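You operate a simulated robot arm through the tools that you are given. There is no shell and no other tool.

You are at the controls of a simulated two-armed robot. One attempt, no reset.

Task
Press the one key three times. Stack the small blue box that says "C-97" from the top of the slide bench on top of the small blue box that says "C-26". Put the little blue box on the top of the slide bench away on the high shelf of the heavy shelf. Put the spool of green thread on the top of the slide bench away on the top of the small white table. Put the small beige box from the top of the slide bench on the low shelf of the slide bench. Turn the dpi dial to 4800. Put two of the slide holders from the top of the slide bench on the bridge print. Any order will do. Set down upright: spool of green thread, small beige box.

The check looks at the end state, three seconds after you hand in, the way a careful person would. Anything else that was tipped, shoved, dropped, spilled or broken makes it a failure.

Robot
Two 7-joint arms with fingered hands on one trunk, on a base that moves. Base frame: it is fixed to the floor where the robot stands at the start and does not move with it; the origin is under the middle of the robot, x ahead of it, y to its left, z up. Readings come in m, degrees, newtons and seconds.
The left shoulder is at the start at [0.07, 0.166, 0.968], the right one opposite. With the tool pointing down near the work surface each hand reaches from about 0.42 to 0.96 m from the robot's upright axis, wherever it stands, measured 20 degrees to its own side. Places, roughly: bridge print [-2.75, -3.5, 0.75]; dpi dial [-3.4, -3.9, 0.9]; high shelf of the heavy shelf [-1.2, 3.4, 1.4]; little blue box [-2.5, -3.75, 0.75]; low shelf of the slide bench [-2.8, -3.8, 0.2]; one key [-1.9, -3.1, 0.8]; slide holder [-3.25, -3.75, 0.75]; small beige box (7x15x14 cm) [-3.2, -4.1, 0.9]; small blue box [-2.5, -3.75, 0.75]; spool of green thread (6x6x7 cm) [-3, -4, 0.8]; top of the small white table [-1.2, -0.3, 0.8]. Payload 4.1 kg a hand.
The tool frame of a hand sits at the grasp point between the pads (the TCP): z along the fingers, y along the line on which they close. The tips reach 0.032 m beyond it. The gripper opens to 0.108 m; its body begins 0.038 m behind the TCP. The gripper is a hand of 4 fingers: y runs from the thumb to the fingers, the wrist lies at [-0.016, -0.108, -0.186] in the tool frame.
Orientation is told as [roll, pitch, yaw] about the base's x, y, z axes, in that order, counted from this pose: with the fingers straight down and the wrist toward the robot, the tool's x, y and z point along [0, 1, 0], [1, 0, 0] and [0, 0, -1] of the base frame.

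Tools
- The arms move only by the tool play_rows. It takes "left_rows", "right_rows" or both (then of equal length, played together; a hand with none holds still); each is a list of rows, each a list of 6 numbers: the shift along the tool's x, y, z in units of 30 mm (1.0 is 30 mm), then the turn, a rotation vector about the tool's x, y, z in units of 4 degrees (1.0 is 4 degrees). In form: [[tx, ty, tz, ax, ay, az], ...]. A call has 1 to 20 rows; each row shifts and turns the commanded pose from where the row before left it, along the tool's axes as they then stand. A call with a number of a shift or a turn outside -1 to 1 is refused whole. Each row takes 0.2 s and may step no farther than 0.05 m and 8.6 degrees from the row before; otherwise, the whole call is refused. Where a pose cannot be reached the arm comes as near as it can. A force on the tool above 40 N (or 10 N above the force at the start of the call, whichever is more), or a blocked arm, ends the call early, and 0.2 s more pass. In this call time passes only in rows, and 0.2 s behind the last. The reply holds the time, the measured pose of the TCP, the force on the tool along the base axes, the opening and the grip force, in the units named above and with some noise, with the torque about the TCP (base axes, N m) and any sound that the robot's microphone picked up.
- Cameras (640 x 400 px; columns grow to the right, rows downward): "scene" is now at [0.1116, -0.0712, 1.2075]; the picture's right is [-0.74, -0.67, 0.00], its down [-0.32, 0.35, -0.88] and it looks along [0.59, -0.65, -0.48] (base axes); focal length 214 px, centre (320, 200). "left" rides on the left gripper at [-0.064, -0.093, -0.132] in its tool frame; the picture's right is [-0.80, -0.28, 0.53], its down [0.55, -0.71, 0.45] and it looks along [0.25, 0.65, 0.72] (tool axes); focal length 247 px, centre (320, 200). "right" rides on the right gripper at [0.064, -0.093, -0.132] in its tool frame; the picture's right is [-0.80, 0.28, -0.53], its down [-0.55, -0.71, 0.45] and it looks along [-0.25, 0.65, 0.72] (tool axes); focal length 247 px, centre (320, 200). There is no depth. A picture from a camera that has moved, and an enlarged one, comes with that camera's place and axes in the base frame and with its lens.
- camera(camera): a new picture of that camera. It takes no simulated time.
- move_column(by): slides the trunk up (or, below 0, down) by that many m; the arms and the scene camera ride with it, the base frame stays. It gives what a move gives, with no picture.
- drive_base(legs): drives the robot by 1 to 6 legs, each [ahead, left, turn to the left] in m, m and degrees, along the robot's own axes; the way and the turn of a leg run together, so that a leg with both is an arc; at most 1.5 m and 180 degrees a leg. The arms and the cameras ride along, it lands a little off, and it stops where it bumps. It gives what a move gives.
- set_fingers(index, middle, ring, thumb_bend, hand): sets how far each is bent, from 0 (flat) to 1 (curled in); at 0.3 the hand is open as for a grip, at 0.7 the pads meet at the TCP. One left out holds its place. A second passes; each finger stops where it meets its share of the squeeze, and holds until it gets a number again. It is the only way to open and close the hand. It gives what a move gives, with no picture; readings hold the bend of each and the force on the fingers (four entries, about 0 where the hand has none), thumb and palm.
- aim_head(pan, tilt): turns the head with the scene camera to pan (to the left, within 86 degrees either way) and tilt (down, from -29 to 69), counted from straight ahead of the robot. It gives what a move gives.
- inspect(camera, box): a new picture of the part [left, top, right, bottom] of that camera's present view, enlarged. It takes no simulated time.
- hand_in(): hands the job in; it is judged then, once.

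Places have to be worked out from the pictures, the camera data and where the tool is seen. Open the grippers and draw the arms clear of the work before you hand the job in, unless the task says otherwise.

The tools are called after ">>>" as a command line: name --argument value ..., lists and objects as JSON in quotes. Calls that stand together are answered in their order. play_rows: Moves the arms, as the interface text tells. Its arguments: {"type":"object","properties":{"left_rows":{"type":"array","items":{"type":"array","items":{"type":"number"}}},"right_rows":{"type":"array","items":{"type":"array","items":{"type":"number"}}}},"required":[]} The other tools are called the same way: move_column (by) moves the trunk up or down; set_fingers (index, middle, ring, thumb_bend, hand) moves the fingers one by one; drive_base (legs) drives the base; aim_head (pan, tilt) turns the head that bears the scene camera; camera (camera) takes a picture; inspect (camera, box) takes an enlarged picture of a part of a camera's view; hand_in () hands the job in.

At the start:

```text
time_s: 0.0
left_tcp_pos: [0.5172, 0.2761, 1.0603]
left_orientation: [-0.1, 0.0, -0.1]
left_contact_force: [0.6, 0.0, 0.0]
left_moment: [-0.01, 0.0, 0.02]
left_opening: 0.1073
left_gripper_force: 0.0
left_shape: jaw
left_bend: [0.3, 0.3, 0.3, 0.3]
left_finger forces: [0.0, 0.1, 0.1, 0.0, 0.0, 0.0]
right_tcp_pos: [0.6084, -0.228, 1.0567]
right_orientation: [0.0, -0.1, 0.0]
right_contact_force: [0.5, -0.2, 0.1]
right_moment: [0.02, -0.01, -0.03]
right_opening: 0.1077
right_gripper_force: 0.0
right_shape: jaw
right_bend: [0.3, 0.3, 0.3, 0.3]
right_finger forces: [0.0, 0.0, 0.0, 0.0, 0.0, 0.1]
trunk travel left (down, up): [-0.475, 0.465]
robot x, y, heading: [0.0003, 0.0002, 0.1]
head pan, tilt (commanded): [-47.7, 28.5]
```

scene: 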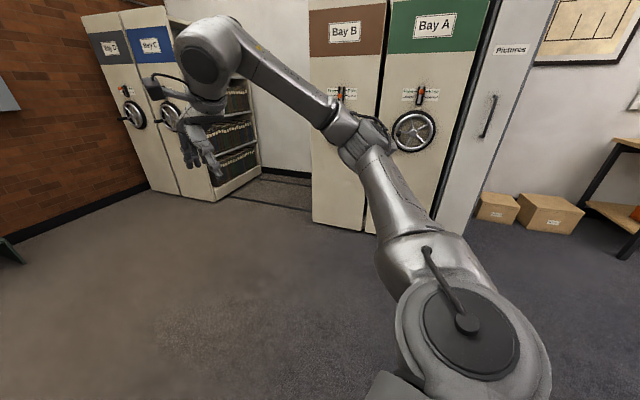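
right: 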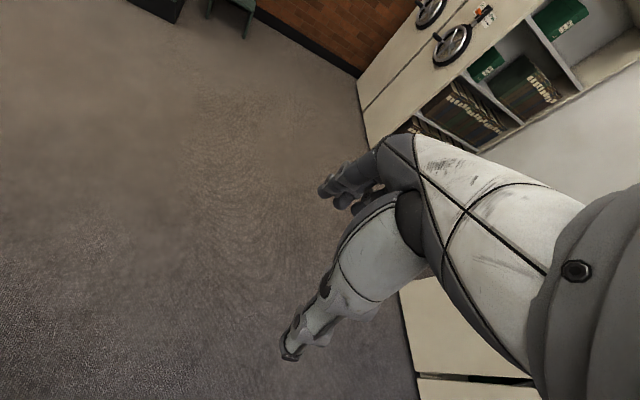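
left: 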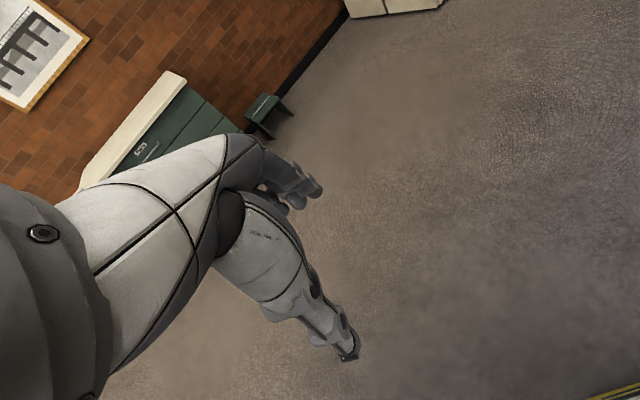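

The robot stands at the origin facing +x while the slide bench lies behind and to the right, around [-2.8, -3.8]. I'll look around first, beginning with the head turned right.

>>> aim_head --pan -86 --tilt 15

>>> camera --camera "scene"

```text
time_s: 1.1
left_tcp_pos: [0.5186, 0.2753, 1.0611]
left_orientation: [0.0, -0.1, 0.0]
left_contact_force: [0.3, -0.5, -0.4]
left_moment: [-0.01, 0.02, -0.01]
left_opening: 0.1077
left_gripper_force: 0.0
left_shape: jaw
left_bend: [0.3, 0.3, 0.3, 0.3]
left_finger forces: [0.1, 0.0, 0.0, 0.0, 0.1, 0.1]
right_tcp_pos: [0.6087, -0.2293, 1.0557]
right_orientation: [0.0, -0.1, 0.0]
right_contact_force: [-0.4, -0.6, 0.8]
right_moment: [0.0, -0.01, 0.02]
right_opening: 0.1075
right_gripper_force: 0.2
right_shape: jaw
right_bend: [0.3, 0.3, 0.3, 0.3]
right_finger forces: [0.0, 0.0, 0.0, 0.1, 0.1, 0.1]
trunk travel left (down, up): [-0.475, 0.465]
robot x, y, heading: [0.0015, 0.0034, -0.1]
head pan, tilt (commanded): [-85.9, 15.0]
```

```text
taken
camera scene: at [0.057, -0.0971, 1.2294], right [-1.0, -0.07, 0.0], down [-0.02, 0.26, -0.97], along [0.07, -0.96, -0.26], focal length 214 px, centre (320, 200)
```

scene: 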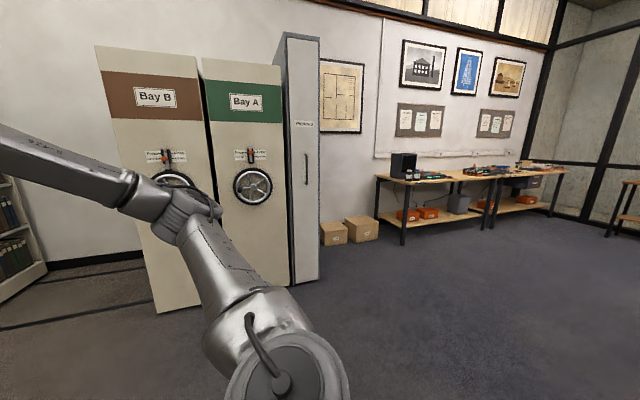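

The slide bench is behind right. I'll turn the base right 90 degrees (clear floor around) and look again, also for the small white table.

>>> drive_base --legs '[[0, 0, -90]]'

>>> aim_head --pan -45 --tilt 20

>>> camera --camera "scene"

```text
time_s: 5.2
left_tcp_pos: [0.2858, -0.511, 1.0597]
left_orientation: [0.0, 0.1, -88.8]
left_contact_force: [-0.3, 0.4, 0.2]
left_moment: [-0.02, 0.01, -0.01]
left_opening: 0.1074
left_gripper_force: 0.0
left_shape: jaw
left_bend: [0.3, 0.3, 0.3, 0.3]
left_finger forces: [0.0, 0.0, 0.0, 0.0, 0.1, 0.1]
right_tcp_pos: [-0.2154, -0.6136, 1.0562]
right_orientation: [0.0, -0.1, -88.9]
right_contact_force: [-0.7, 1.5, -0.3]
right_moment: [-0.01, -0.01, 0.04]
right_opening: 0.1076
right_gripper_force: 0.0
right_shape: jaw
right_bend: [0.3, 0.3, 0.3, 0.3]
right_finger forces: [0.1, 0.0, 0.0, 0.0, 0.1, 0.0]
trunk travel left (down, up): [-0.475, 0.465]
robot x, y, heading: [0.0023, 0.0034, -88.6]
head pan, tilt (commanded): [-85.9, 15.0]
```

```text
time_s: 6.3
left_tcp_pos: [0.2867, -0.5114, 1.0604]
left_orientation: [0.0, 0.0, -88.8]
left_contact_force: [0.0, -0.1, -0.8]
left_moment: [-0.01, 0.01, -0.04]
left_opening: 0.1075
left_gripper_force: 0.0
left_shape: jaw
left_bend: [0.3, 0.3, 0.3, 0.3]
left_finger forces: [0.0, 0.1, 0.1, 0.0, 0.0, 0.0]
right_tcp_pos: [-0.2142, -0.6144, 1.0563]
right_orientation: [0.0, 0.0, -88.8]
right_contact_force: [-0.2, -0.8, -0.9]
right_moment: [0.0, -0.01, 0.03]
right_opening: 0.1076
right_gripper_force: 0.1
right_shape: jaw
right_bend: [0.3, 0.3, 0.3, 0.3]
right_finger forces: [0.0, 0.1, 0.1, 0.1, 0.0, 0.1]
trunk travel left (down, up): [-0.475, 0.465]
robot x, y, heading: [-0.0001, 0.0023, -88.7]
head pan, tilt (commanded): [-45.0, 20.0]
```

```text
taken
camera scene: at [-0.0635, -0.1214, 1.2213], right [-0.72, 0.69, 0.0], down [0.24, 0.25, -0.94], along [-0.65, -0.68, -0.34], focal length 214 px, centre (320, 200)
```

scene: 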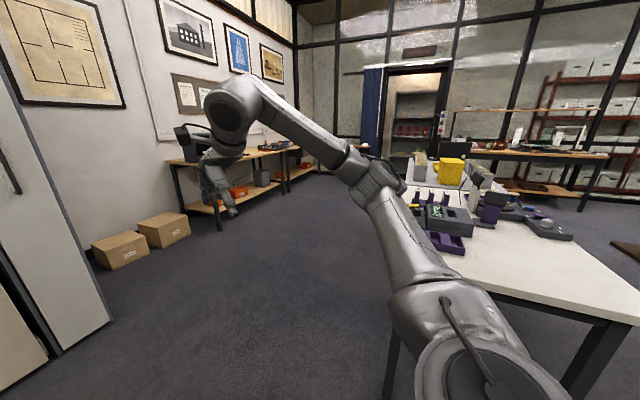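

A white table with things on it stands close to the right (around [-1.2,-0.3]). I'll look more to the right to see it fully.

>>> aim_head --pan -80 --tilt 25

>>> camera --camera "scene"

>>> camera --camera "right"

```text
time_s: 7.3
left_tcp_pos: [0.2859, -0.5123, 1.0595]
left_orientation: [0.1, 0.0, -88.9]
left_contact_force: [0.1, -0.4, 0.3]
left_moment: [0.03, 0.01, 0.02]
left_opening: 0.1077
left_gripper_force: 0.0
left_shape: jaw
left_bend: [0.3, 0.3, 0.3, 0.3]
left_finger forces: [0.0, 0.1, 0.0, 0.0, 0.0, 0.0]
right_tcp_pos: [-0.2156, -0.6143, 1.0575]
right_orientation: [0.1, 0.1, -88.8]
right_contact_force: [-0.4, -0.3, 0.2]
right_moment: [-0.02, 0.01, 0.05]
right_opening: 0.1076
right_gripper_force: 0.0
right_shape: jaw
right_bend: [0.3, 0.3, 0.3, 0.3]
right_finger forces: [0.0, 0.0, 0.0, 0.1, 0.1, 0.0]
trunk travel left (down, up): [-0.475, 0.465]
robot x, y, heading: [0.0028, -0.0032, -88.9]
head pan, tilt (commanded): [-80.0, 25.0]
```

```text
taken
camera scene: at [-0.0893, -0.0722, 1.2132], right [-0.2, 0.98, 0.0], down [0.41, 0.08, -0.91], along [-0.89, -0.18, -0.42], focal length 214 px, centre (320, 200)
```

scene: 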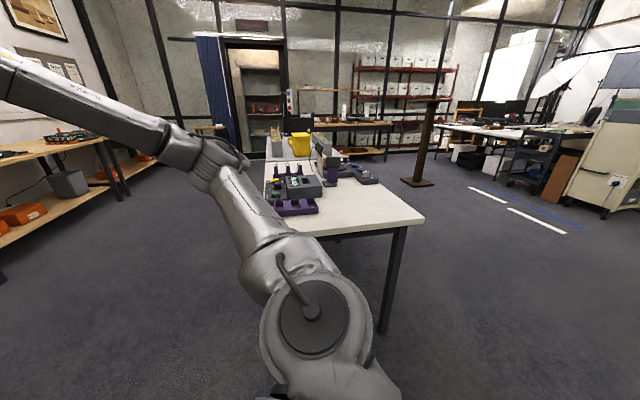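

```text
taken
camera right: at [-0.1526, -0.5204, 1.1882], right [-0.79, -0.3, 0.53], down [-0.56, 0.69, -0.45], along [-0.23, -0.65, -0.72], focal length 247 px, centre (320, 200)
```

right: 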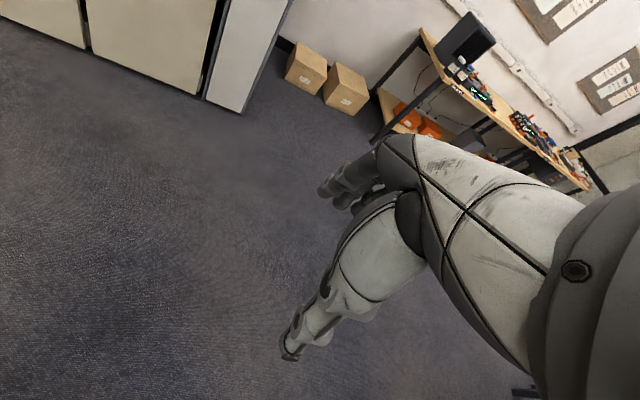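

The white table's near edge is about 0.8–0.95 m to the robot's right. I'll drive forward (−y) 1.4 m through the open floor, then look again.

>>> drive_base --legs '[[1.4, 0, 0]]'

>>> aim_head --pan -50 --tilt 25

>>> camera --camera "scene"

```text
time_s: 12.6
left_tcp_pos: [0.2825, -1.6453, 1.0639]
left_orientation: [0.1, 0.1, -90.6]
left_contact_force: [0.7, 19.6, 2.3]
left_moment: [-0.01, -0.02, -0.14]
left_opening: 0.1075
left_gripper_force: 0.2
left_shape: jaw
left_bend: [0.39, 0.3, 0.3, 0.3]
left_finger forces: [19.1, 0.1, 0.0, 0.0, 0.0, 0.0]
right_tcp_pos: [-0.2192, -1.7389, 1.0592]
right_orientation: [0.0, -0.1, -90.1]
right_contact_force: [-0.4, 0.4, -0.5]
right_moment: [-0.02, 0.0, -0.02]
right_opening: 0.1075
right_gripper_force: 0.0
right_shape: jaw
right_bend: [0.3, 0.3, 0.3, 0.3]
right_finger forces: [0.1, 0.0, 0.0, 0.0, 0.0, 0.1]
trunk travel left (down, up): [-0.475, 0.465]
robot x, y, heading: [0.0055, -1.1373, -90.2]
head pan, tilt (commanded): [-80.0, 25.0]
stopped in leg 1: the force on the tool passed its limit at 56 N (the readings are from after the stop); the commanded pose is now the measured one
```

```text
time_s: 13.6
left_tcp_pos: [0.2825, -1.6447, 1.0635]
left_orientation: [0.0, -0.1, -90.5]
left_contact_force: [2.3, 25.8, 2.0]
left_moment: [-0.11, 0.0, -0.14]
left_opening: 0.1072
left_gripper_force: 0.0
left_shape: jaw
left_bend: [0.39, 0.3, 0.3, 0.3]
left_finger forces: [25.4, 0.1, 0.1, 0.0, 0.0, 0.0]
right_tcp_pos: [-0.2208, -1.7383, 1.0588]
right_orientation: [0.0, -0.2, -90.2]
right_contact_force: [-0.6, -0.2, 0.1]
right_moment: [-0.02, 0.0, 0.04]
right_opening: 0.1074
right_gripper_force: 0.1
right_shape: jaw
right_bend: [0.3, 0.3, 0.3, 0.3]
right_finger forces: [0.0, 0.0, 0.1, 0.0, 0.0, 0.1]
trunk travel left (down, up): [-0.475, 0.465]
robot x, y, heading: [0.008, -1.1334, -90.2]
head pan, tilt (commanded): [-50.0, 25.0]
```

```text
taken
camera scene: at [-0.0611, -1.2434, 1.2137], right [-0.64, 0.77, 0.0], down [0.32, 0.27, -0.91], along [-0.7, -0.58, -0.42], focal length 214 px, centre (320, 200)
```

scene: 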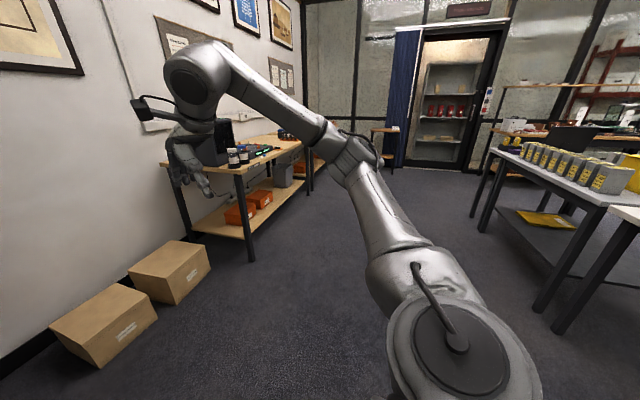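

The left index finger bumped a cabinet front; the room is rotated about 27° from the base frame (bench edge direction ≈ [-0.886,-0.464]). I'll back off, turn to face the benches (heading about −62°), then slide right along the benches in open floor.

>>> drive_base --legs '[[-0.3, 0, 0], [0, 0, 27.8]]'

>>> camera --camera "scene"

>>> camera --camera "left"

```text
time_s: 17.0
left_tcp_pos: [0.4907, -1.1617, 1.0613]
left_orientation: [0.0, 0.2, -63.1]
left_contact_force: [0.8, 0.3, 0.4]
left_moment: [0.02, -0.02, -0.03]
left_opening: 0.1075
left_gripper_force: 0.1
left_shape: jaw
left_bend: [0.3, 0.3, 0.3, 0.3]
left_finger forces: [0.0, 0.0, 0.0, 0.1, 0.1, 0.0]
right_tcp_pos: [0.0871, -1.4755, 1.0568]
right_orientation: [0.0, 0.2, -62.6]
right_contact_force: [0.2, 0.1, 0.8]
right_moment: [-0.01, 0.01, 0.01]
right_opening: 0.1078
right_gripper_force: 0.0
right_shape: jaw
right_bend: [0.3, 0.3, 0.3, 0.3]
right_finger forces: [0.0, 0.0, 0.1, 0.2, 0.0, 0.2]
trunk travel left (down, up): [-0.475, 0.465]
robot x, y, heading: [0.0071, -0.831, -62.8]
head pan, tilt (commanded): [-50.0, 25.0]
```

```text
taken
camera scene: at [-0.0016, -0.9638, 1.2132], right [-0.92, 0.39, 0.0], down [0.16, 0.39, -0.91], along [-0.35, -0.84, -0.42], focal length 214 px, centre (320, 200)
```

scene: 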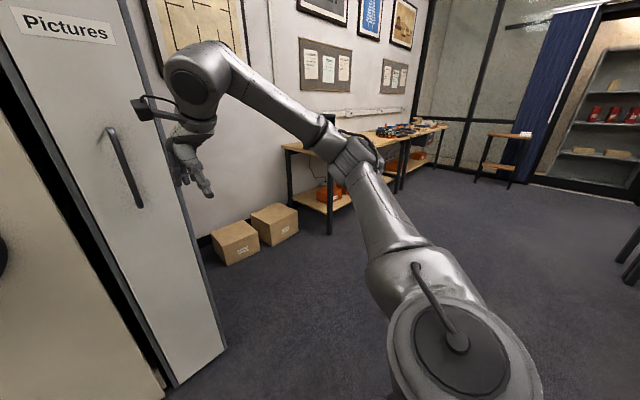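

```text
taken
camera left: at [0.3914, -1.1099, 1.1938], right [-0.84, -0.11, -0.53], down [0.17, 0.88, -0.44], along [0.51, -0.46, -0.72], focal length 247 px, centre (320, 200)
```

left: 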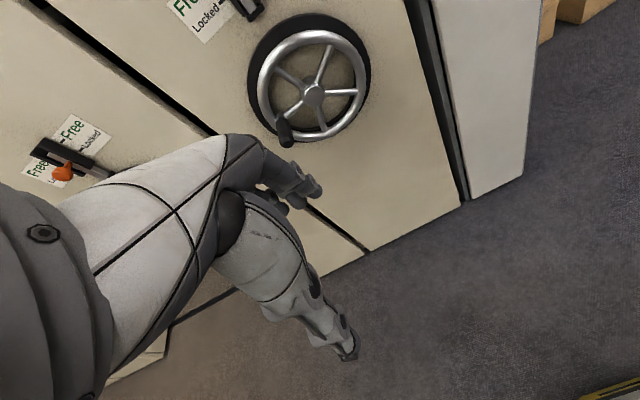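

The path to the right is clear (cabinet fronts at v≈1.7 along the facing direction, hands at ≈1.4). I slide right 2.2 m.

>>> drive_base --legs '[[0, -1.2, 0], [0, -1.0, 0]]'

>>> aim_head --pan -20 --tilt 25

>>> camera --camera "scene"

>>> camera --camera "right"

```text
time_s: 27.7
left_tcp_pos: [-1.4469, -2.1376, 1.0612]
left_orientation: [0.0, 0.2, -64.4]
left_contact_force: [-0.8, 0.3, 0.0]
left_moment: [-0.02, -0.03, 0.03]
left_opening: 0.1076
left_gripper_force: 0.1
left_shape: jaw
left_bend: [0.3, 0.3, 0.3, 0.3]
left_finger forces: [0.0, 0.1, 0.1, 0.1, 0.0, 0.0]
right_tcp_pos: [-1.8569, -2.4419, 1.0572]
right_orientation: [0.0, 0.1, -64.0]
right_contact_force: [1.3, -0.3, -0.2]
right_moment: [0.04, 0.01, -0.02]
right_opening: 0.1076
right_gripper_force: 0.0
right_shape: jaw
right_bend: [0.3, 0.3, 0.3, 0.3]
right_finger forces: [0.0, 0.0, 0.1, 0.0, 0.1, 0.0]
trunk travel left (down, up): [-0.475, 0.465]
robot x, y, heading: [-1.9142, -1.7937, -64.0]
head pan, tilt (commanded): [-50.0, 25.0]
```

```text
time_s: 28.6
left_tcp_pos: [-1.4471, -2.1358, 1.0619]
left_orientation: [0.1, 0.2, -64.4]
left_contact_force: [-0.3, 0.1, -0.3]
left_moment: [-0.01, 0.02, 0.02]
left_opening: 0.1078
left_gripper_force: 0.0
left_shape: jaw
left_bend: [0.3, 0.3, 0.3, 0.3]
left_finger forces: [0.1, 0.1, 0.1, 0.1, 0.0, 0.0]
right_tcp_pos: [-1.8566, -2.4421, 1.0561]
right_orientation: [-0.1, 0.1, -64.0]
right_contact_force: [0.9, -0.2, -0.1]
right_moment: [0.02, -0.01, 0.03]
right_opening: 0.1075
right_gripper_force: 0.0
right_shape: jaw
right_bend: [0.3, 0.3, 0.3, 0.3]
right_finger forces: [0.0, 0.0, 0.1, 0.0, 0.0, 0.0]
trunk travel left (down, up): [-0.475, 0.465]
robot x, y, heading: [-1.9155, -1.7932, -64.1]
head pan, tilt (commanded): [-20.0, 25.0]
```

```text
taken
camera scene: at [-1.8865, -1.9355, 1.2132], right [-0.99, -0.1, 0.0], down [-0.04, 0.42, -0.91], along [0.09, -0.9, -0.42], focal length 214 px, centre (320, 200)
```

scene: 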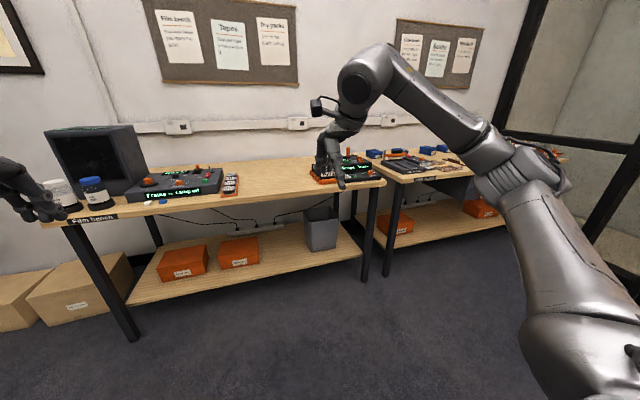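

```text
taken
camera right: at [-1.839, -2.3314, 1.188], right [-0.59, -0.6, 0.53], down [-0.8, 0.39, -0.45], along [0.06, -0.69, -0.72], focal length 247 px, centre (320, 200)
```

right: 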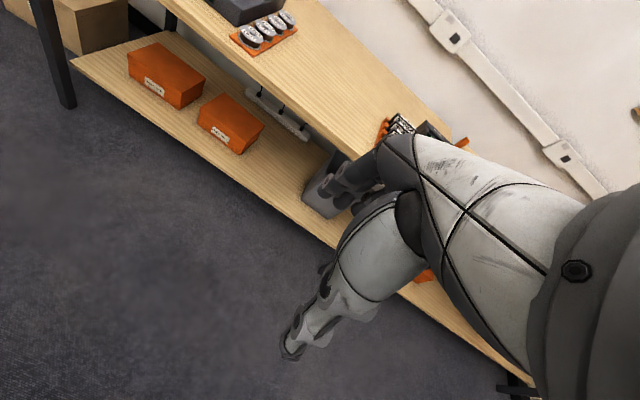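

I see the film bench, with a device at its right end (likely the one with the "one" key), and the slide bench further right. Let me zoom in on both.

>>> inspect --camera "scene" --box '[290, 120, 490, 245]'

>>> inspect --camera "scene" --box '[110, 130, 250, 217]'

>>> inspect --camera "right" --box '[200, 0, 480, 175]'

```text
3.20 times, centred on (390, 182) of scene
camera zoom: at [-1.8865, -1.9355, 1.2132], right [-0.99, -0.1, 0.0], down [-0.04, 0.42, -0.91], along [0.09, -0.9, -0.42], focal length 686 px, centre (96, 256)
```

zoom: 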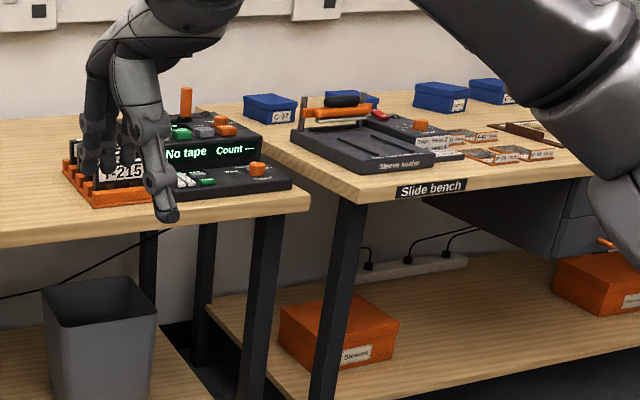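

```text
4.57 times, centred on (180, 174) of scene
camera zoom: at [-1.8865, -1.9355, 1.2132], right [-0.99, -0.1, 0.0], down [-0.04, 0.42, -0.91], along [0.09, -0.9, -0.42], focal length 980 px, centre (960, 321)
```

zoom: 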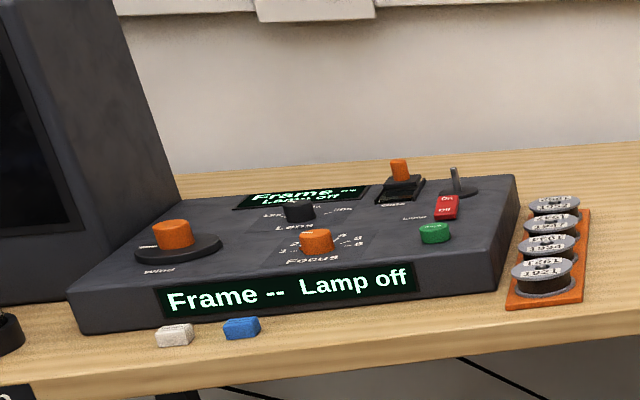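

```text
2.29 times, centred on (340, 88) of right
camera zoom: at [-1.839, -2.3314, 1.188], right [-0.59, -0.6, 0.53], down [-0.8, 0.39, -0.45], along [0.06, -0.69, -0.72], focal length 564 px, centre (274, 457)
```

zoom: 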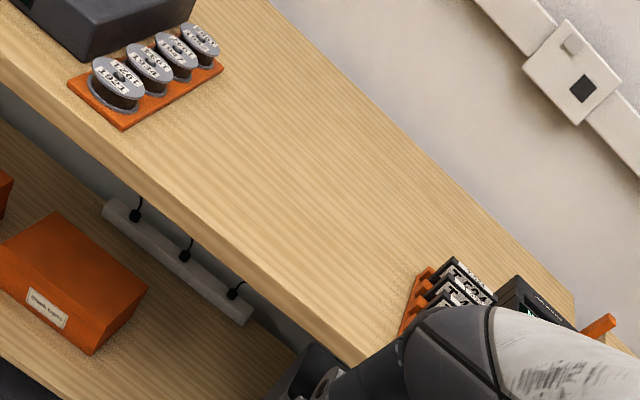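

The tape machine sits at the film bench's right end and the slide bench starts right after it. I'll slide right another 0.8 m and look from there.

>>> drive_base --legs '[[0, -0.8, -1]]'

>>> aim_head --pan 0 --tilt 25

>>> camera --camera "scene"

>>> camera --camera "right"

>>> camera --camera "left"

```text
time_s: 32.9
left_tcp_pos: [-2.1824, -2.4915, 1.0624]
left_orientation: [0.0, 0.2, -65.7]
left_contact_force: [-1.0, -0.6, -0.4]
left_moment: [0.02, -0.01, 0.0]
left_opening: 0.1078
left_gripper_force: 0.0
left_shape: jaw
left_bend: [0.3, 0.3, 0.3, 0.3]
left_finger forces: [0.0, 0.0, 0.0, 0.1, 0.0, 0.0]
right_tcp_pos: [-2.5979, -2.7871, 1.0569]
right_orientation: [-0.1, 0.0, -65.3]
right_contact_force: [0.1, 0.0, 0.2]
right_moment: [0.01, 0.0, 0.01]
right_opening: 0.1075
right_gripper_force: 0.1
right_shape: jaw
right_bend: [0.3, 0.3, 0.3, 0.3]
right_finger forces: [0.0, 0.1, 0.1, 0.1, 0.0, 0.0]
trunk travel left (down, up): [-0.475, 0.465]
robot x, y, heading: [-2.6438, -2.1384, -65.2]
head pan, tilt (commanded): [-20.0, 25.0]
```

```text
time_s: 33.8
left_tcp_pos: [-2.1805, -2.4922, 1.0617]
left_orientation: [0.1, 0.2, -65.7]
left_contact_force: [0.0, 0.7, 0.0]
left_moment: [-0.02, 0.0, 0.01]
left_opening: 0.1076
left_gripper_force: 0.0
left_shape: jaw
left_bend: [0.3, 0.3, 0.3, 0.3]
left_finger forces: [0.1, 0.1, 0.1, 0.0, 0.0, 0.0]
right_tcp_pos: [-2.598, -2.7874, 1.0574]
right_orientation: [0.0, 0.2, -65.4]
right_contact_force: [-0.2, -0.6, 0.0]
right_moment: [-0.03, 0.01, 0.02]
right_opening: 0.1076
right_gripper_force: 0.1
right_shape: jaw
right_bend: [0.3, 0.3, 0.3, 0.3]
right_finger forces: [0.0, 0.0, 0.0, 0.0, 0.1, 0.1]
trunk travel left (down, up): [-0.475, 0.465]
robot x, y, heading: [-2.6469, -2.1369, -65.3]
head pan, tilt (commanded): [0.0, 25.0]
```

```text
taken
camera scene: at [-2.586, -2.2725, 1.2132], right [-0.91, -0.42, 0.0], down [-0.18, 0.38, -0.91], along [0.38, -0.82, -0.42], focal length 214 px, centre (320, 200)
```

scene: 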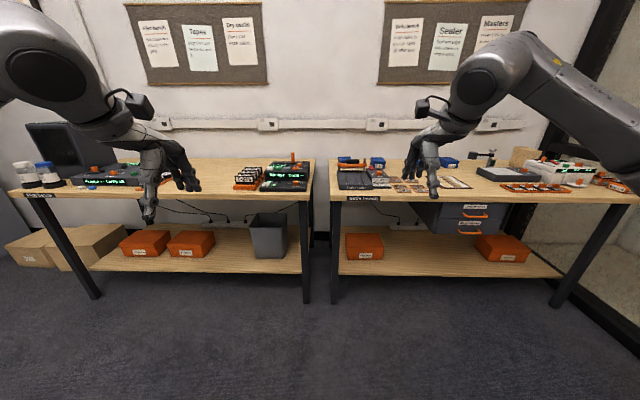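

```text
taken
camera right: at [-2.5784, -2.6773, 1.1881], right [-0.61, -0.59, 0.53], down [-0.79, 0.41, -0.45], along [0.05, -0.69, -0.72], focal length 247 px, centre (320, 200)
```

right: 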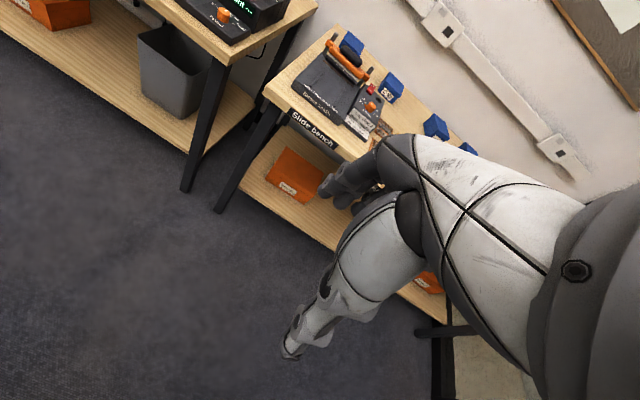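

```text
taken
camera left: at [-2.2777, -2.4353, 1.1939], right [-0.84, -0.07, -0.53], down [0.21, 0.87, -0.44], along [0.49, -0.49, -0.72], focal length 247 px, centre (320, 200)
```

left: 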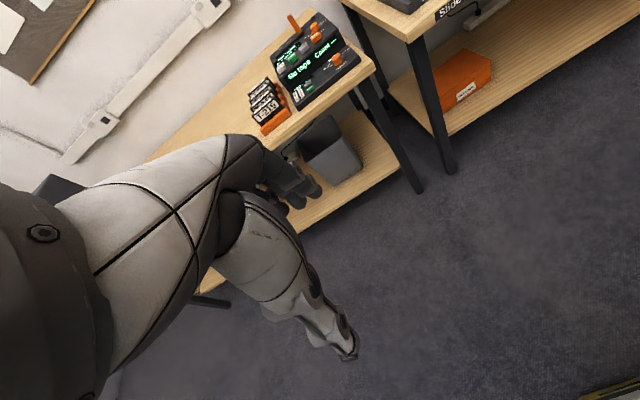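

The robot now faces both benches squarely. I'll zoom in on the slide bench and the tape machine.

>>> inspect --camera "scene" --box '[320, 130, 480, 230]'

>>> inspect --camera "scene" --box '[460, 130, 640, 243]'

>>> inspect --camera "scene" --box '[220, 140, 330, 209]'

>>> inspect --camera "left" --box '[230, 0, 390, 100]'

```text
4.00 times, centred on (400, 180) of scene
camera zoom: at [-2.586, -2.2725, 1.2132], right [-0.91, -0.42, 0.0], down [-0.18, 0.38, -0.91], along [0.38, -0.82, -0.42], focal length 858 px, centre (0, 280)
```

zoom: 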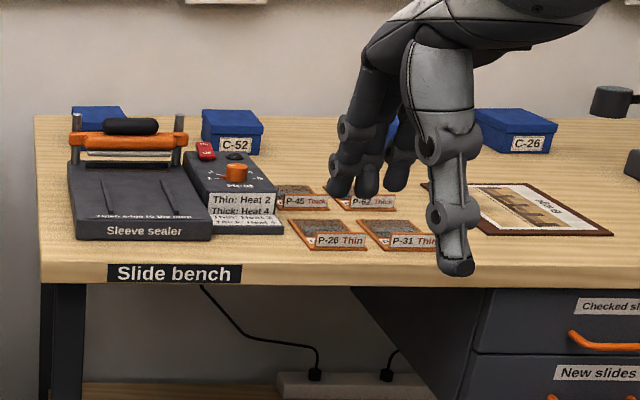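

```text
3.54 times, centred on (550, 186) of scene
camera zoom: at [-2.586, -2.2725, 1.2132], right [-0.91, -0.42, 0.0], down [-0.18, 0.38, -0.91], along [0.38, -0.82, -0.42], focal length 759 px, centre (-494, 248)
```

zoom: 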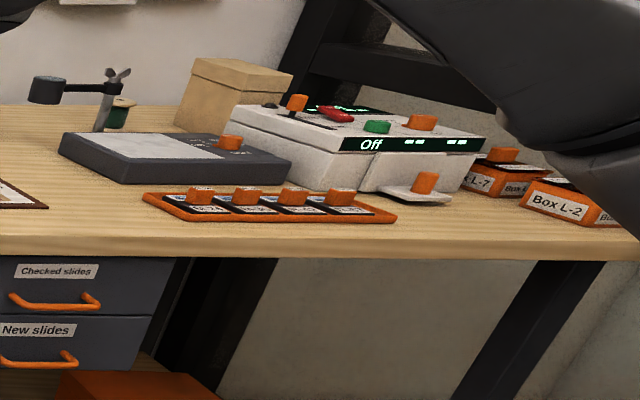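

```text
5.80 times, centred on (275, 174) of scene
camera zoom: at [-2.586, -2.2725, 1.2132], right [-0.91, -0.42, 0.0], down [-0.18, 0.38, -0.91], along [0.38, -0.82, -0.42], focal length 1243 px, centre (581, 348)
```

zoom: 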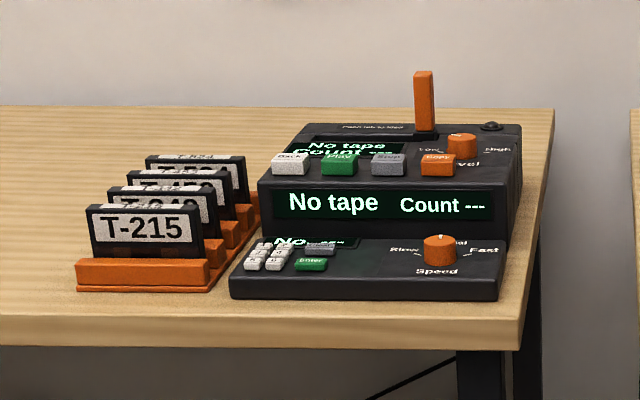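

```text
4.00 times, centred on (310, 50) of left
camera zoom: at [-2.2777, -2.4353, 1.1939], right [-0.84, -0.07, -0.53], down [0.21, 0.87, -0.44], along [0.49, -0.49, -0.72], focal length 988 px, centre (360, 800)
```

zoom: 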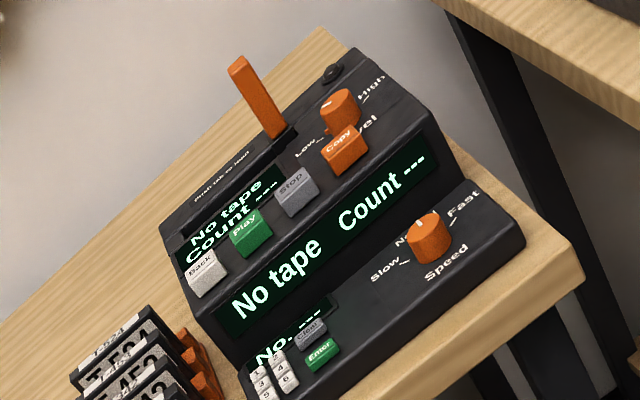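

The keypad ("1 2 / 3 4 / 5 6") is on the tape machine; triangulating puts the "1" key near [-1.92,-3.07,0.84]. I'll raise the trunk for clearance and drive 0.45 m ahead so the left hand can reach it.

>>> move_column --by 0.15

>>> drive_base --legs '[[0.42, 0, 0]]'

>>> aim_head --pan 15 --tilt 45

>>> camera --camera "scene"

>>> camera --camera "left"

>>> camera --camera "right"

```text
time_s: 35.5
left_tcp_pos: [-2.1817, -2.4921, 1.2113]
left_orientation: [0.1, 0.2, -65.7]
left_contact_force: [-0.7, -0.2, 0.2]
left_moment: [-0.01, 0.01, 0.01]
left_opening: 0.108
left_gripper_force: 0.1
left_shape: jaw
left_bend: [0.3, 0.3, 0.3, 0.3]
left_finger forces: [0.0, 0.0, 0.0, 0.0, 0.0, 0.1]
right_tcp_pos: [-2.598, -2.7866, 1.2054]
right_orientation: [0.0, 0.1, -65.2]
right_contact_force: [0.1, 0.1, 0.4]
right_moment: [0.01, 0.01, 0.02]
right_opening: 0.1078
right_gripper_force: 0.0
right_shape: jaw
right_bend: [0.3, 0.3, 0.3, 0.3]
right_finger forces: [0.0, 0.1, 0.0, 0.0, 0.0, 0.1]
trunk travel left (down, up): [-0.625, 0.315]
robot x, y, heading: [-2.6409, -2.1415, -65.3]
head pan, tilt (commanded): [0.0, 25.0]
```

```text
time_s: 38.1
left_tcp_pos: [-2.0036, -2.8729, 1.2123]
left_orientation: [0.1, 0.1, -65.5]
left_contact_force: [0.0, 0.0, -1.2]
left_moment: [-0.03, 0.01, 0.01]
left_opening: 0.1078
left_gripper_force: 0.0
left_shape: jaw
left_bend: [0.3, 0.3, 0.3, 0.3]
left_finger forces: [0.0, 0.1, 0.0, 0.0, 0.1, 0.0]
right_tcp_pos: [-2.4205, -3.1702, 1.2075]
right_orientation: [0.0, 0.1, -65.1]
right_contact_force: [-0.5, -0.8, -0.2]
right_moment: [-0.01, 0.01, 0.01]
right_opening: 0.1077
right_gripper_force: 0.1
right_shape: jaw
right_bend: [0.3, 0.3, 0.3, 0.3]
right_finger forces: [0.0, 0.0, 0.0, 0.0, 0.0, 0.0]
trunk travel left (down, up): [-0.625, 0.315]
robot x, y, heading: [-2.4688, -2.5224, -65.1]
head pan, tilt (commanded): [0.0, 25.0]
```

```text
time_s: 38.9
left_tcp_pos: [-2.0043, -2.8729, 1.2113]
left_orientation: [0.1, 0.2, -65.5]
left_contact_force: [-0.2, 0.7, -1.3]
left_moment: [-0.02, -0.03, 0.01]
left_opening: 0.1078
left_gripper_force: 0.1
left_shape: jaw
left_bend: [0.3, 0.3, 0.3, 0.3]
left_finger forces: [0.0, 0.1, 0.1, 0.0, 0.1, 0.1]
right_tcp_pos: [-2.4207, -3.1701, 1.2071]
right_orientation: [0.0, -0.1, -65.2]
right_contact_force: [-0.2, -0.8, -0.5]
right_moment: [0.03, -0.02, -0.01]
right_opening: 0.1077
right_gripper_force: 0.1
right_shape: jaw
right_bend: [0.3, 0.3, 0.3, 0.3]
right_finger forces: [0.0, 0.0, 0.0, 0.0, 0.1, 0.0]
trunk travel left (down, up): [-0.625, 0.315]
robot x, y, heading: [-2.4696, -2.5223, -65.2]
head pan, tilt (commanded): [15.0, 45.0]
```

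```text
taken
camera scene: at [-2.3959, -2.6337, 1.3327], right [-0.77, -0.64, 0.0], down [-0.45, 0.54, -0.71], along [0.45, -0.54, -0.71], focal length 214 px, centre (320, 200)
```

scene: 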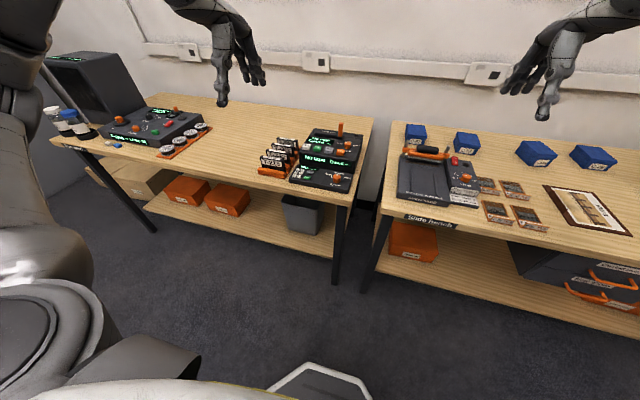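

```text
taken
camera left: at [-2.1007, -2.817, 1.344], right [-0.84, -0.07, -0.53], down [0.21, 0.87, -0.44], along [0.5, -0.49, -0.72], focal length 247 px, centre (320, 200)
```

left: 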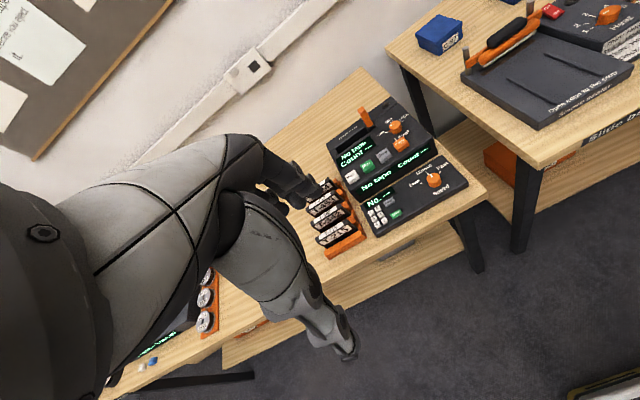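

```text
taken
camera right: at [-2.4008, -3.0597, 1.3382], right [-0.6, -0.59, 0.53], down [-0.79, 0.41, -0.45], along [0.05, -0.69, -0.72], focal length 247 px, centre (320, 200)
```

right: 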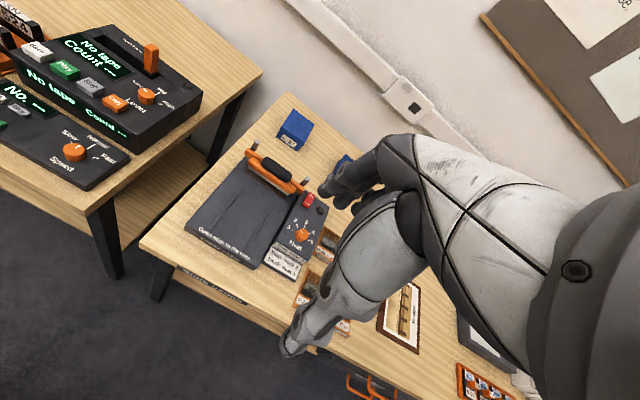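

Good views of both benches. I'll zoom in on the keypad from the head and left-hand cameras, and on the blue boxes.

>>> inspect --camera "scene" --box '[280, 150, 344, 190]'

>>> inspect --camera "left" --box '[350, 180, 446, 240]'

>>> inspect --camera "scene" --box '[390, 110, 640, 266]'

```text
10.00 times, centred on (312, 170) of scene
camera zoom: at [-2.3959, -2.6337, 1.3327], right [-0.77, -0.64, 0.0], down [-0.45, 0.54, -0.71], along [0.45, -0.54, -0.71], focal length 2145 px, centre (400, 500)
```

zoom: 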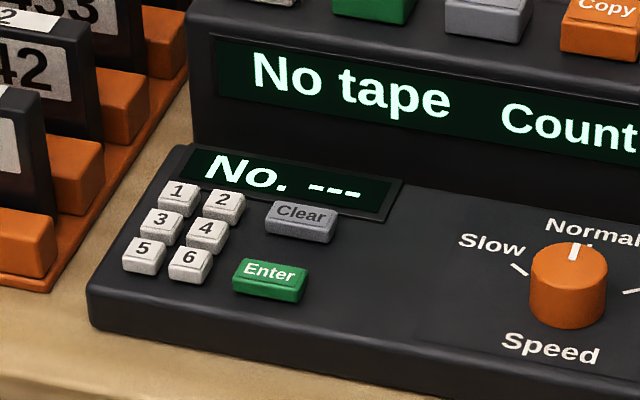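

```text
6.67 times, centred on (398, 210) of left
camera zoom: at [-2.1007, -2.817, 1.344], right [-0.84, -0.07, -0.53], down [0.21, 0.87, -0.44], along [0.5, -0.49, -0.72], focal length 1646 px, centre (-200, 133)
```

zoom: 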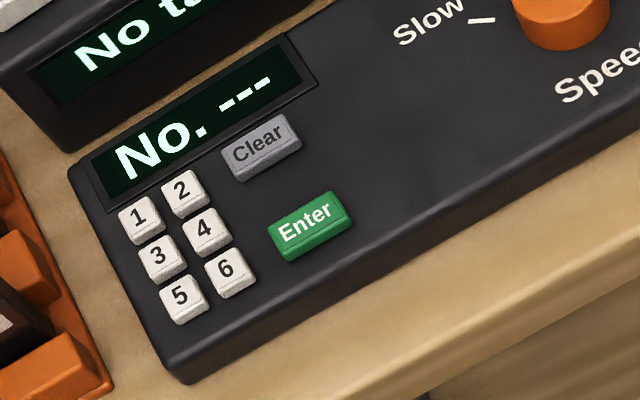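

```text
2.56 times, centred on (515, 188) of scene
camera zoom: at [-2.3959, -2.6337, 1.3327], right [-0.77, -0.64, 0.0], down [-0.45, 0.54, -0.71], along [0.45, -0.54, -0.71], focal length 549 px, centre (-179, 231)
```

zoom: 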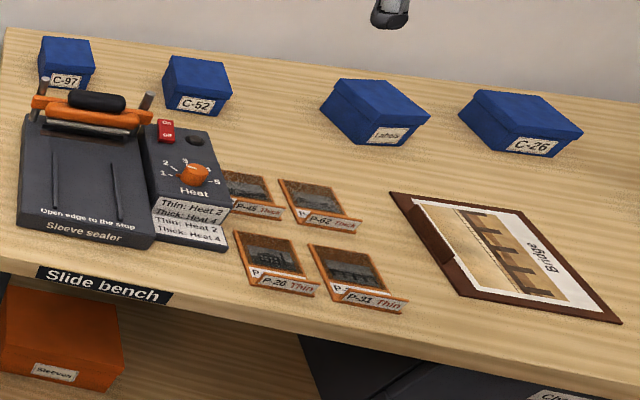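

Triangulating the two views gives key "1" at about [-1.894,-3.101,0.821]. I'll shape the left hand for poking: index fairly straight, the other fingers and thumb curled in, and check what it looks like.

>>> set_fingers --hand "left" --index 0.2 --middle 1.0 --ring 1.0 --thumb_bend 1.0

>>> camera --camera "left"

>>> aim_head --pan 35 --tilt 25

>>> camera --camera "scene"

```text
time_s: 39.9
left_tcp_pos: [-2.0033, -2.8749, 1.2118]
left_orientation: [0.1, 0.3, -65.5]
left_contact_force: [0.2, -1.2, -0.2]
left_moment: [0.0, 0.0, 0.01]
left_opening: 0.0356
left_gripper_force: 0.0
left_shape: fingers
left_bend: [0.2, 1.0, 1.0, 1.0]
left_finger forces: [0.0, 0.0, 0.0, 0.1, 0.0, 0.0]
right_tcp_pos: [-2.4203, -3.1705, 1.2075]
right_orientation: [-0.1, 0.1, -65.0]
right_contact_force: [-0.4, -1.0, -0.1]
right_moment: [0.0, 0.02, -0.01]
right_opening: 0.1077
right_gripper_force: 0.0
right_shape: jaw
right_bend: [0.3, 0.3, 0.3, 0.3]
right_finger forces: [0.0, 0.0, 0.0, 0.0, 0.0, 0.1]
trunk travel left (down, up): [-0.625, 0.315]
robot x, y, heading: [-2.4683, -2.5225, -65.2]
head pan, tilt (commanded): [15.0, 45.0]
```

```text
taken
camera left: at [-2.1006, -2.8172, 1.344], right [-0.84, -0.07, -0.53], down [0.21, 0.87, -0.44], along [0.5, -0.49, -0.72], focal length 247 px, centre (320, 200)
```

left: 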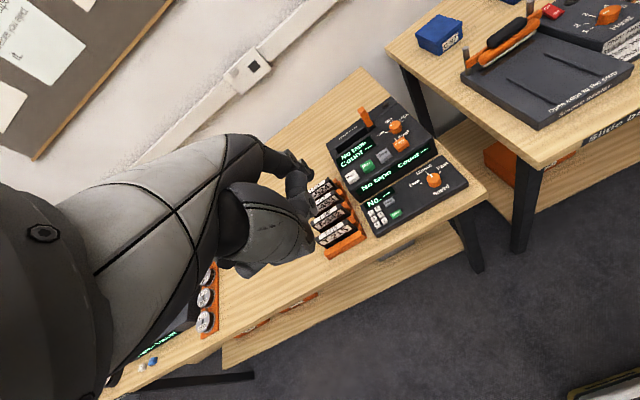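

```text
time_s: 40.8
left_tcp_pos: [-2.0041, -2.8731, 1.2109]
left_orientation: [0.1, 0.2, -65.5]
left_contact_force: [0.1, 0.5, 0.4]
left_moment: [0.01, -0.01, -0.01]
left_opening: 0.0354
left_gripper_force: 0.0
left_shape: fingers
left_bend: [0.2, 1.0, 1.0, 1.0]
left_finger forces: [0.0, 0.0, 0.1, 0.0, 0.1, 0.1]
right_tcp_pos: [-2.4198, -3.1697, 1.2067]
right_orientation: [0.0, 0.1, -65.1]
right_contact_force: [-0.6, 0.7, -0.4]
right_moment: [0.01, -0.04, 0.0]
right_opening: 0.1077
right_gripper_force: 0.0
right_shape: jaw
right_bend: [0.3, 0.3, 0.3, 0.3]
right_finger forces: [0.0, 0.0, 0.1, 0.0, 0.1, 0.0]
trunk travel left (down, up): [-0.625, 0.315]
robot x, y, heading: [-2.4678, -2.5212, -65.3]
head pan, tilt (commanded): [35.0, 25.0]
```

```text
taken
camera scene: at [-2.3682, -2.6178, 1.3631], right [-0.5, -0.86, 0.0], down [-0.37, 0.21, -0.91], along [0.78, -0.46, -0.42], focal length 214 px, centre (320, 200)
```

scene: 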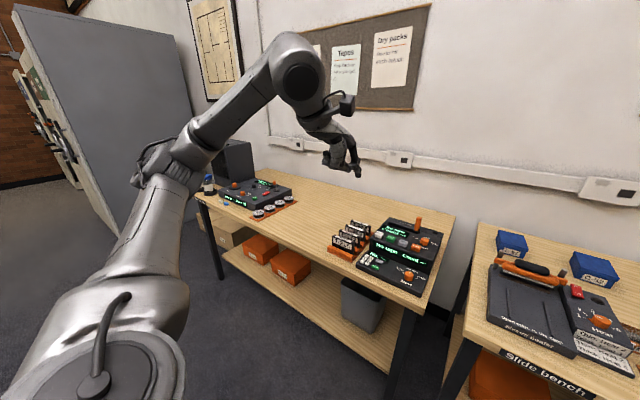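

>>> inspect --camera "scene" --box '[290, 80, 386, 185]'

>>> inspect --camera "left" --box '[230, 120, 420, 280]'

```text
3.81 times, centred on (338, 132) of scene
camera zoom: at [-2.3682, -2.6178, 1.3631], right [-0.5, -0.86, 0.0], down [-0.37, 0.21, -0.91], along [0.78, -0.46, -0.42], focal length 817 px, centre (251, 457)
```

zoom: 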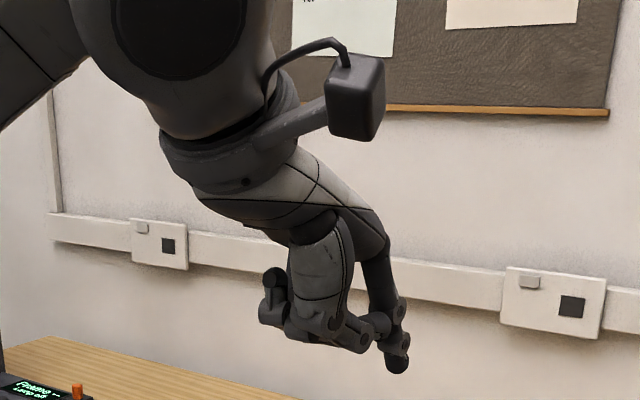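

```text
2.50 times, centred on (325, 200) of left
camera zoom: at [-2.1006, -2.8172, 1.344], right [-0.84, -0.07, -0.53], down [0.21, 0.87, -0.44], along [0.5, -0.49, -0.72], focal length 617 px, centre (308, 200)
```

zoom: 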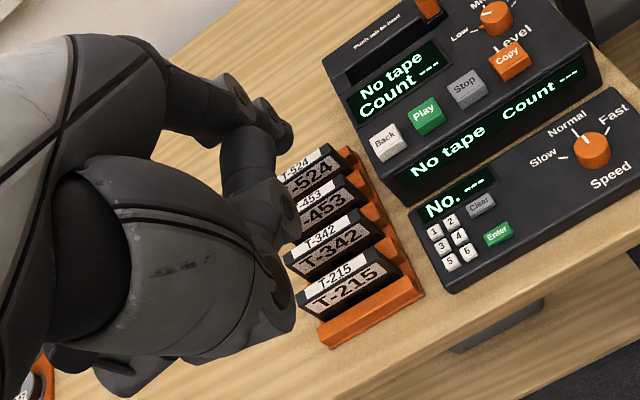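

The index tip is lowest (about 1–2 cm below the TCP, ~6.5 cm forward), but with the left hand the curled fingers would sit over the cassette rack. The right hand's curled fingers fall over the flat panel instead, so I'll shift the robot left 0.5 m and use the right index.

>>> set_fingers --hand "left" --index 0.3 --middle 0.3 --ring 0.3 --thumb_bend 0.3

>>> drive_base --legs '[[0, 0.5, 0]]'

>>> set_fingers --hand "right" --index 0.2 --middle 1.0 --ring 1.0 --thumb_bend 1.0

>>> aim_head --pan -10 --tilt 40

>>> camera --camera "scene"

>>> camera --camera "right"

```text
time_s: 41.8
left_tcp_pos: [-2.0046, -2.8738, 1.2115]
left_orientation: [0.1, 0.2, -65.5]
left_contact_force: [-1.2, 0.2, -0.2]
left_moment: [0.01, -0.01, 0.01]
left_opening: 0.1084
left_gripper_force: 0.0
left_shape: fingers
left_bend: [0.3, 0.3, 0.3, 0.3]
left_finger forces: [0.1, 0.1, 0.1, 0.0, 0.1, 0.0]
right_tcp_pos: [-2.42, -3.1698, 1.2058]
right_orientation: [-0.1, 0.1, -65.1]
right_contact_force: [-0.6, 0.4, -0.7]
right_moment: [0.0, 0.0, -0.02]
right_opening: 0.1077
right_gripper_force: 0.0
right_shape: jaw
right_bend: [0.3, 0.3, 0.3, 0.3]
right_finger forces: [0.1, 0.0, 0.1, 0.1, 0.0, 0.0]
trunk travel left (down, up): [-0.625, 0.315]
robot x, y, heading: [-2.473, -2.522, -65.4]
head pan, tilt (commanded): [35.0, 25.0]
```

```text
time_s: 44.7
left_tcp_pos: [-1.5518, -2.6572, 1.2111]
left_orientation: [0.2, 0.2, -65.0]
left_contact_force: [-0.5, -0.5, 0.2]
left_moment: [0.01, -0.01, 0.0]
left_opening: 0.1085
left_gripper_force: 0.0
left_shape: fingers
left_bend: [0.3, 0.3, 0.3, 0.3]
left_finger forces: [0.0, 0.0, 0.1, 0.0, 0.0, 0.0]
right_tcp_pos: [-1.965, -2.9605, 1.2065]
right_orientation: [-0.1, 0.1, -64.6]
right_contact_force: [-1.7, 0.6, 0.1]
right_moment: [-0.02, 0.03, -0.05]
right_opening: 0.1078
right_gripper_force: 0.0
right_shape: jaw
right_bend: [0.3, 0.3, 0.3, 0.3]
right_finger forces: [0.0, 0.0, 0.0, 0.0, 0.0, 0.1]
trunk travel left (down, up): [-0.625, 0.315]
robot x, y, heading: [-2.0205, -2.3108, -64.7]
head pan, tilt (commanded): [35.0, 25.0]
```

```text
time_s: 45.7
left_tcp_pos: [-1.5522, -2.6602, 1.2114]
left_orientation: [0.1, 0.2, -65.0]
left_contact_force: [-0.7, 0.5, 0.5]
left_moment: [-0.01, 0.01, -0.02]
left_opening: 0.108
left_gripper_force: 0.1
left_shape: fingers
left_bend: [0.3, 0.3, 0.3, 0.3]
left_finger forces: [0.1, 0.1, 0.0, 0.0, 0.0, 0.1]
right_tcp_pos: [-1.9643, -2.9579, 1.2066]
right_orientation: [-0.1, 0.1, -64.6]
right_contact_force: [0.0, 0.2, 0.2]
right_moment: [-0.01, -0.01, 0.02]
right_opening: 0.0353
right_gripper_force: 0.0
right_shape: fingers
right_bend: [0.2, 1.0, 1.0, 1.0]
right_finger forces: [0.0, 0.1, 0.0, 0.0, 0.0, 0.0]
trunk travel left (down, up): [-0.625, 0.315]
robot x, y, heading: [-2.0206, -2.3093, -64.7]
head pan, tilt (commanded): [35.0, 25.0]
```

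```text
time_s: 46.8
left_tcp_pos: [-1.5514, -2.6583, 1.2121]
left_orientation: [0.1, 0.2, -64.9]
left_contact_force: [-0.1, 0.4, 0.3]
left_moment: [0.01, -0.02, 0.0]
left_opening: 0.1083
left_gripper_force: 0.1
left_shape: fingers
left_bend: [0.3, 0.3, 0.3, 0.3]
left_finger forces: [0.0, 0.0, 0.0, 0.0, 0.1, 0.1]
right_tcp_pos: [-1.9644, -2.9592, 1.2064]
right_orientation: [0.0, 0.0, -64.6]
right_contact_force: [0.2, 0.5, 0.2]
right_moment: [0.0, 0.0, 0.01]
right_opening: 0.0353
right_gripper_force: 0.1
right_shape: fingers
right_bend: [0.2, 1.0, 1.0, 1.0]
right_finger forces: [0.0, 0.0, 0.1, 0.0, 0.0, 0.0]
trunk travel left (down, up): [-0.625, 0.315]
robot x, y, heading: [-2.0202, -2.3106, -64.7]
head pan, tilt (commanded): [-10.0, 40.0]
```

```text
taken
camera scene: at [-1.9756, -2.4427, 1.3399], right [-0.96, -0.27, 0.0], down [-0.17, 0.62, -0.77], along [0.2, -0.74, -0.64], focal length 214 px, centre (320, 200)
```

scene: 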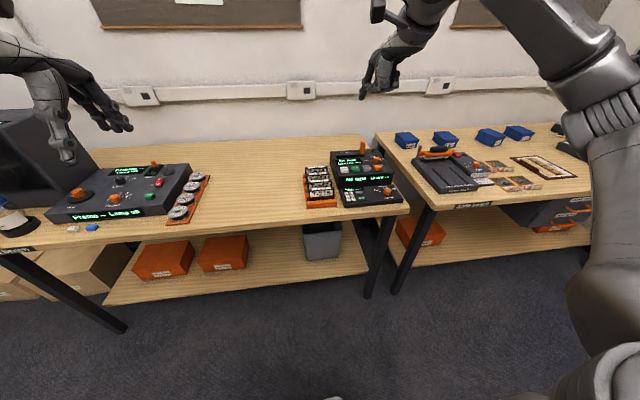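

```text
taken
camera right: at [-1.9462, -2.8488, 1.3381], right [-0.6, -0.6, 0.53], down [-0.8, 0.4, -0.45], along [0.05, -0.69, -0.72], focal length 247 px, centre (320, 200)
```

right: 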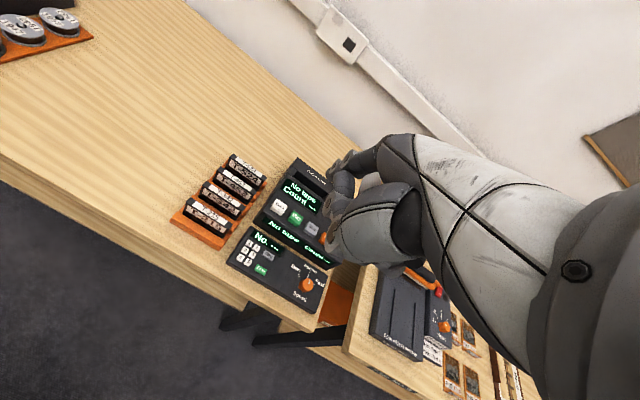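

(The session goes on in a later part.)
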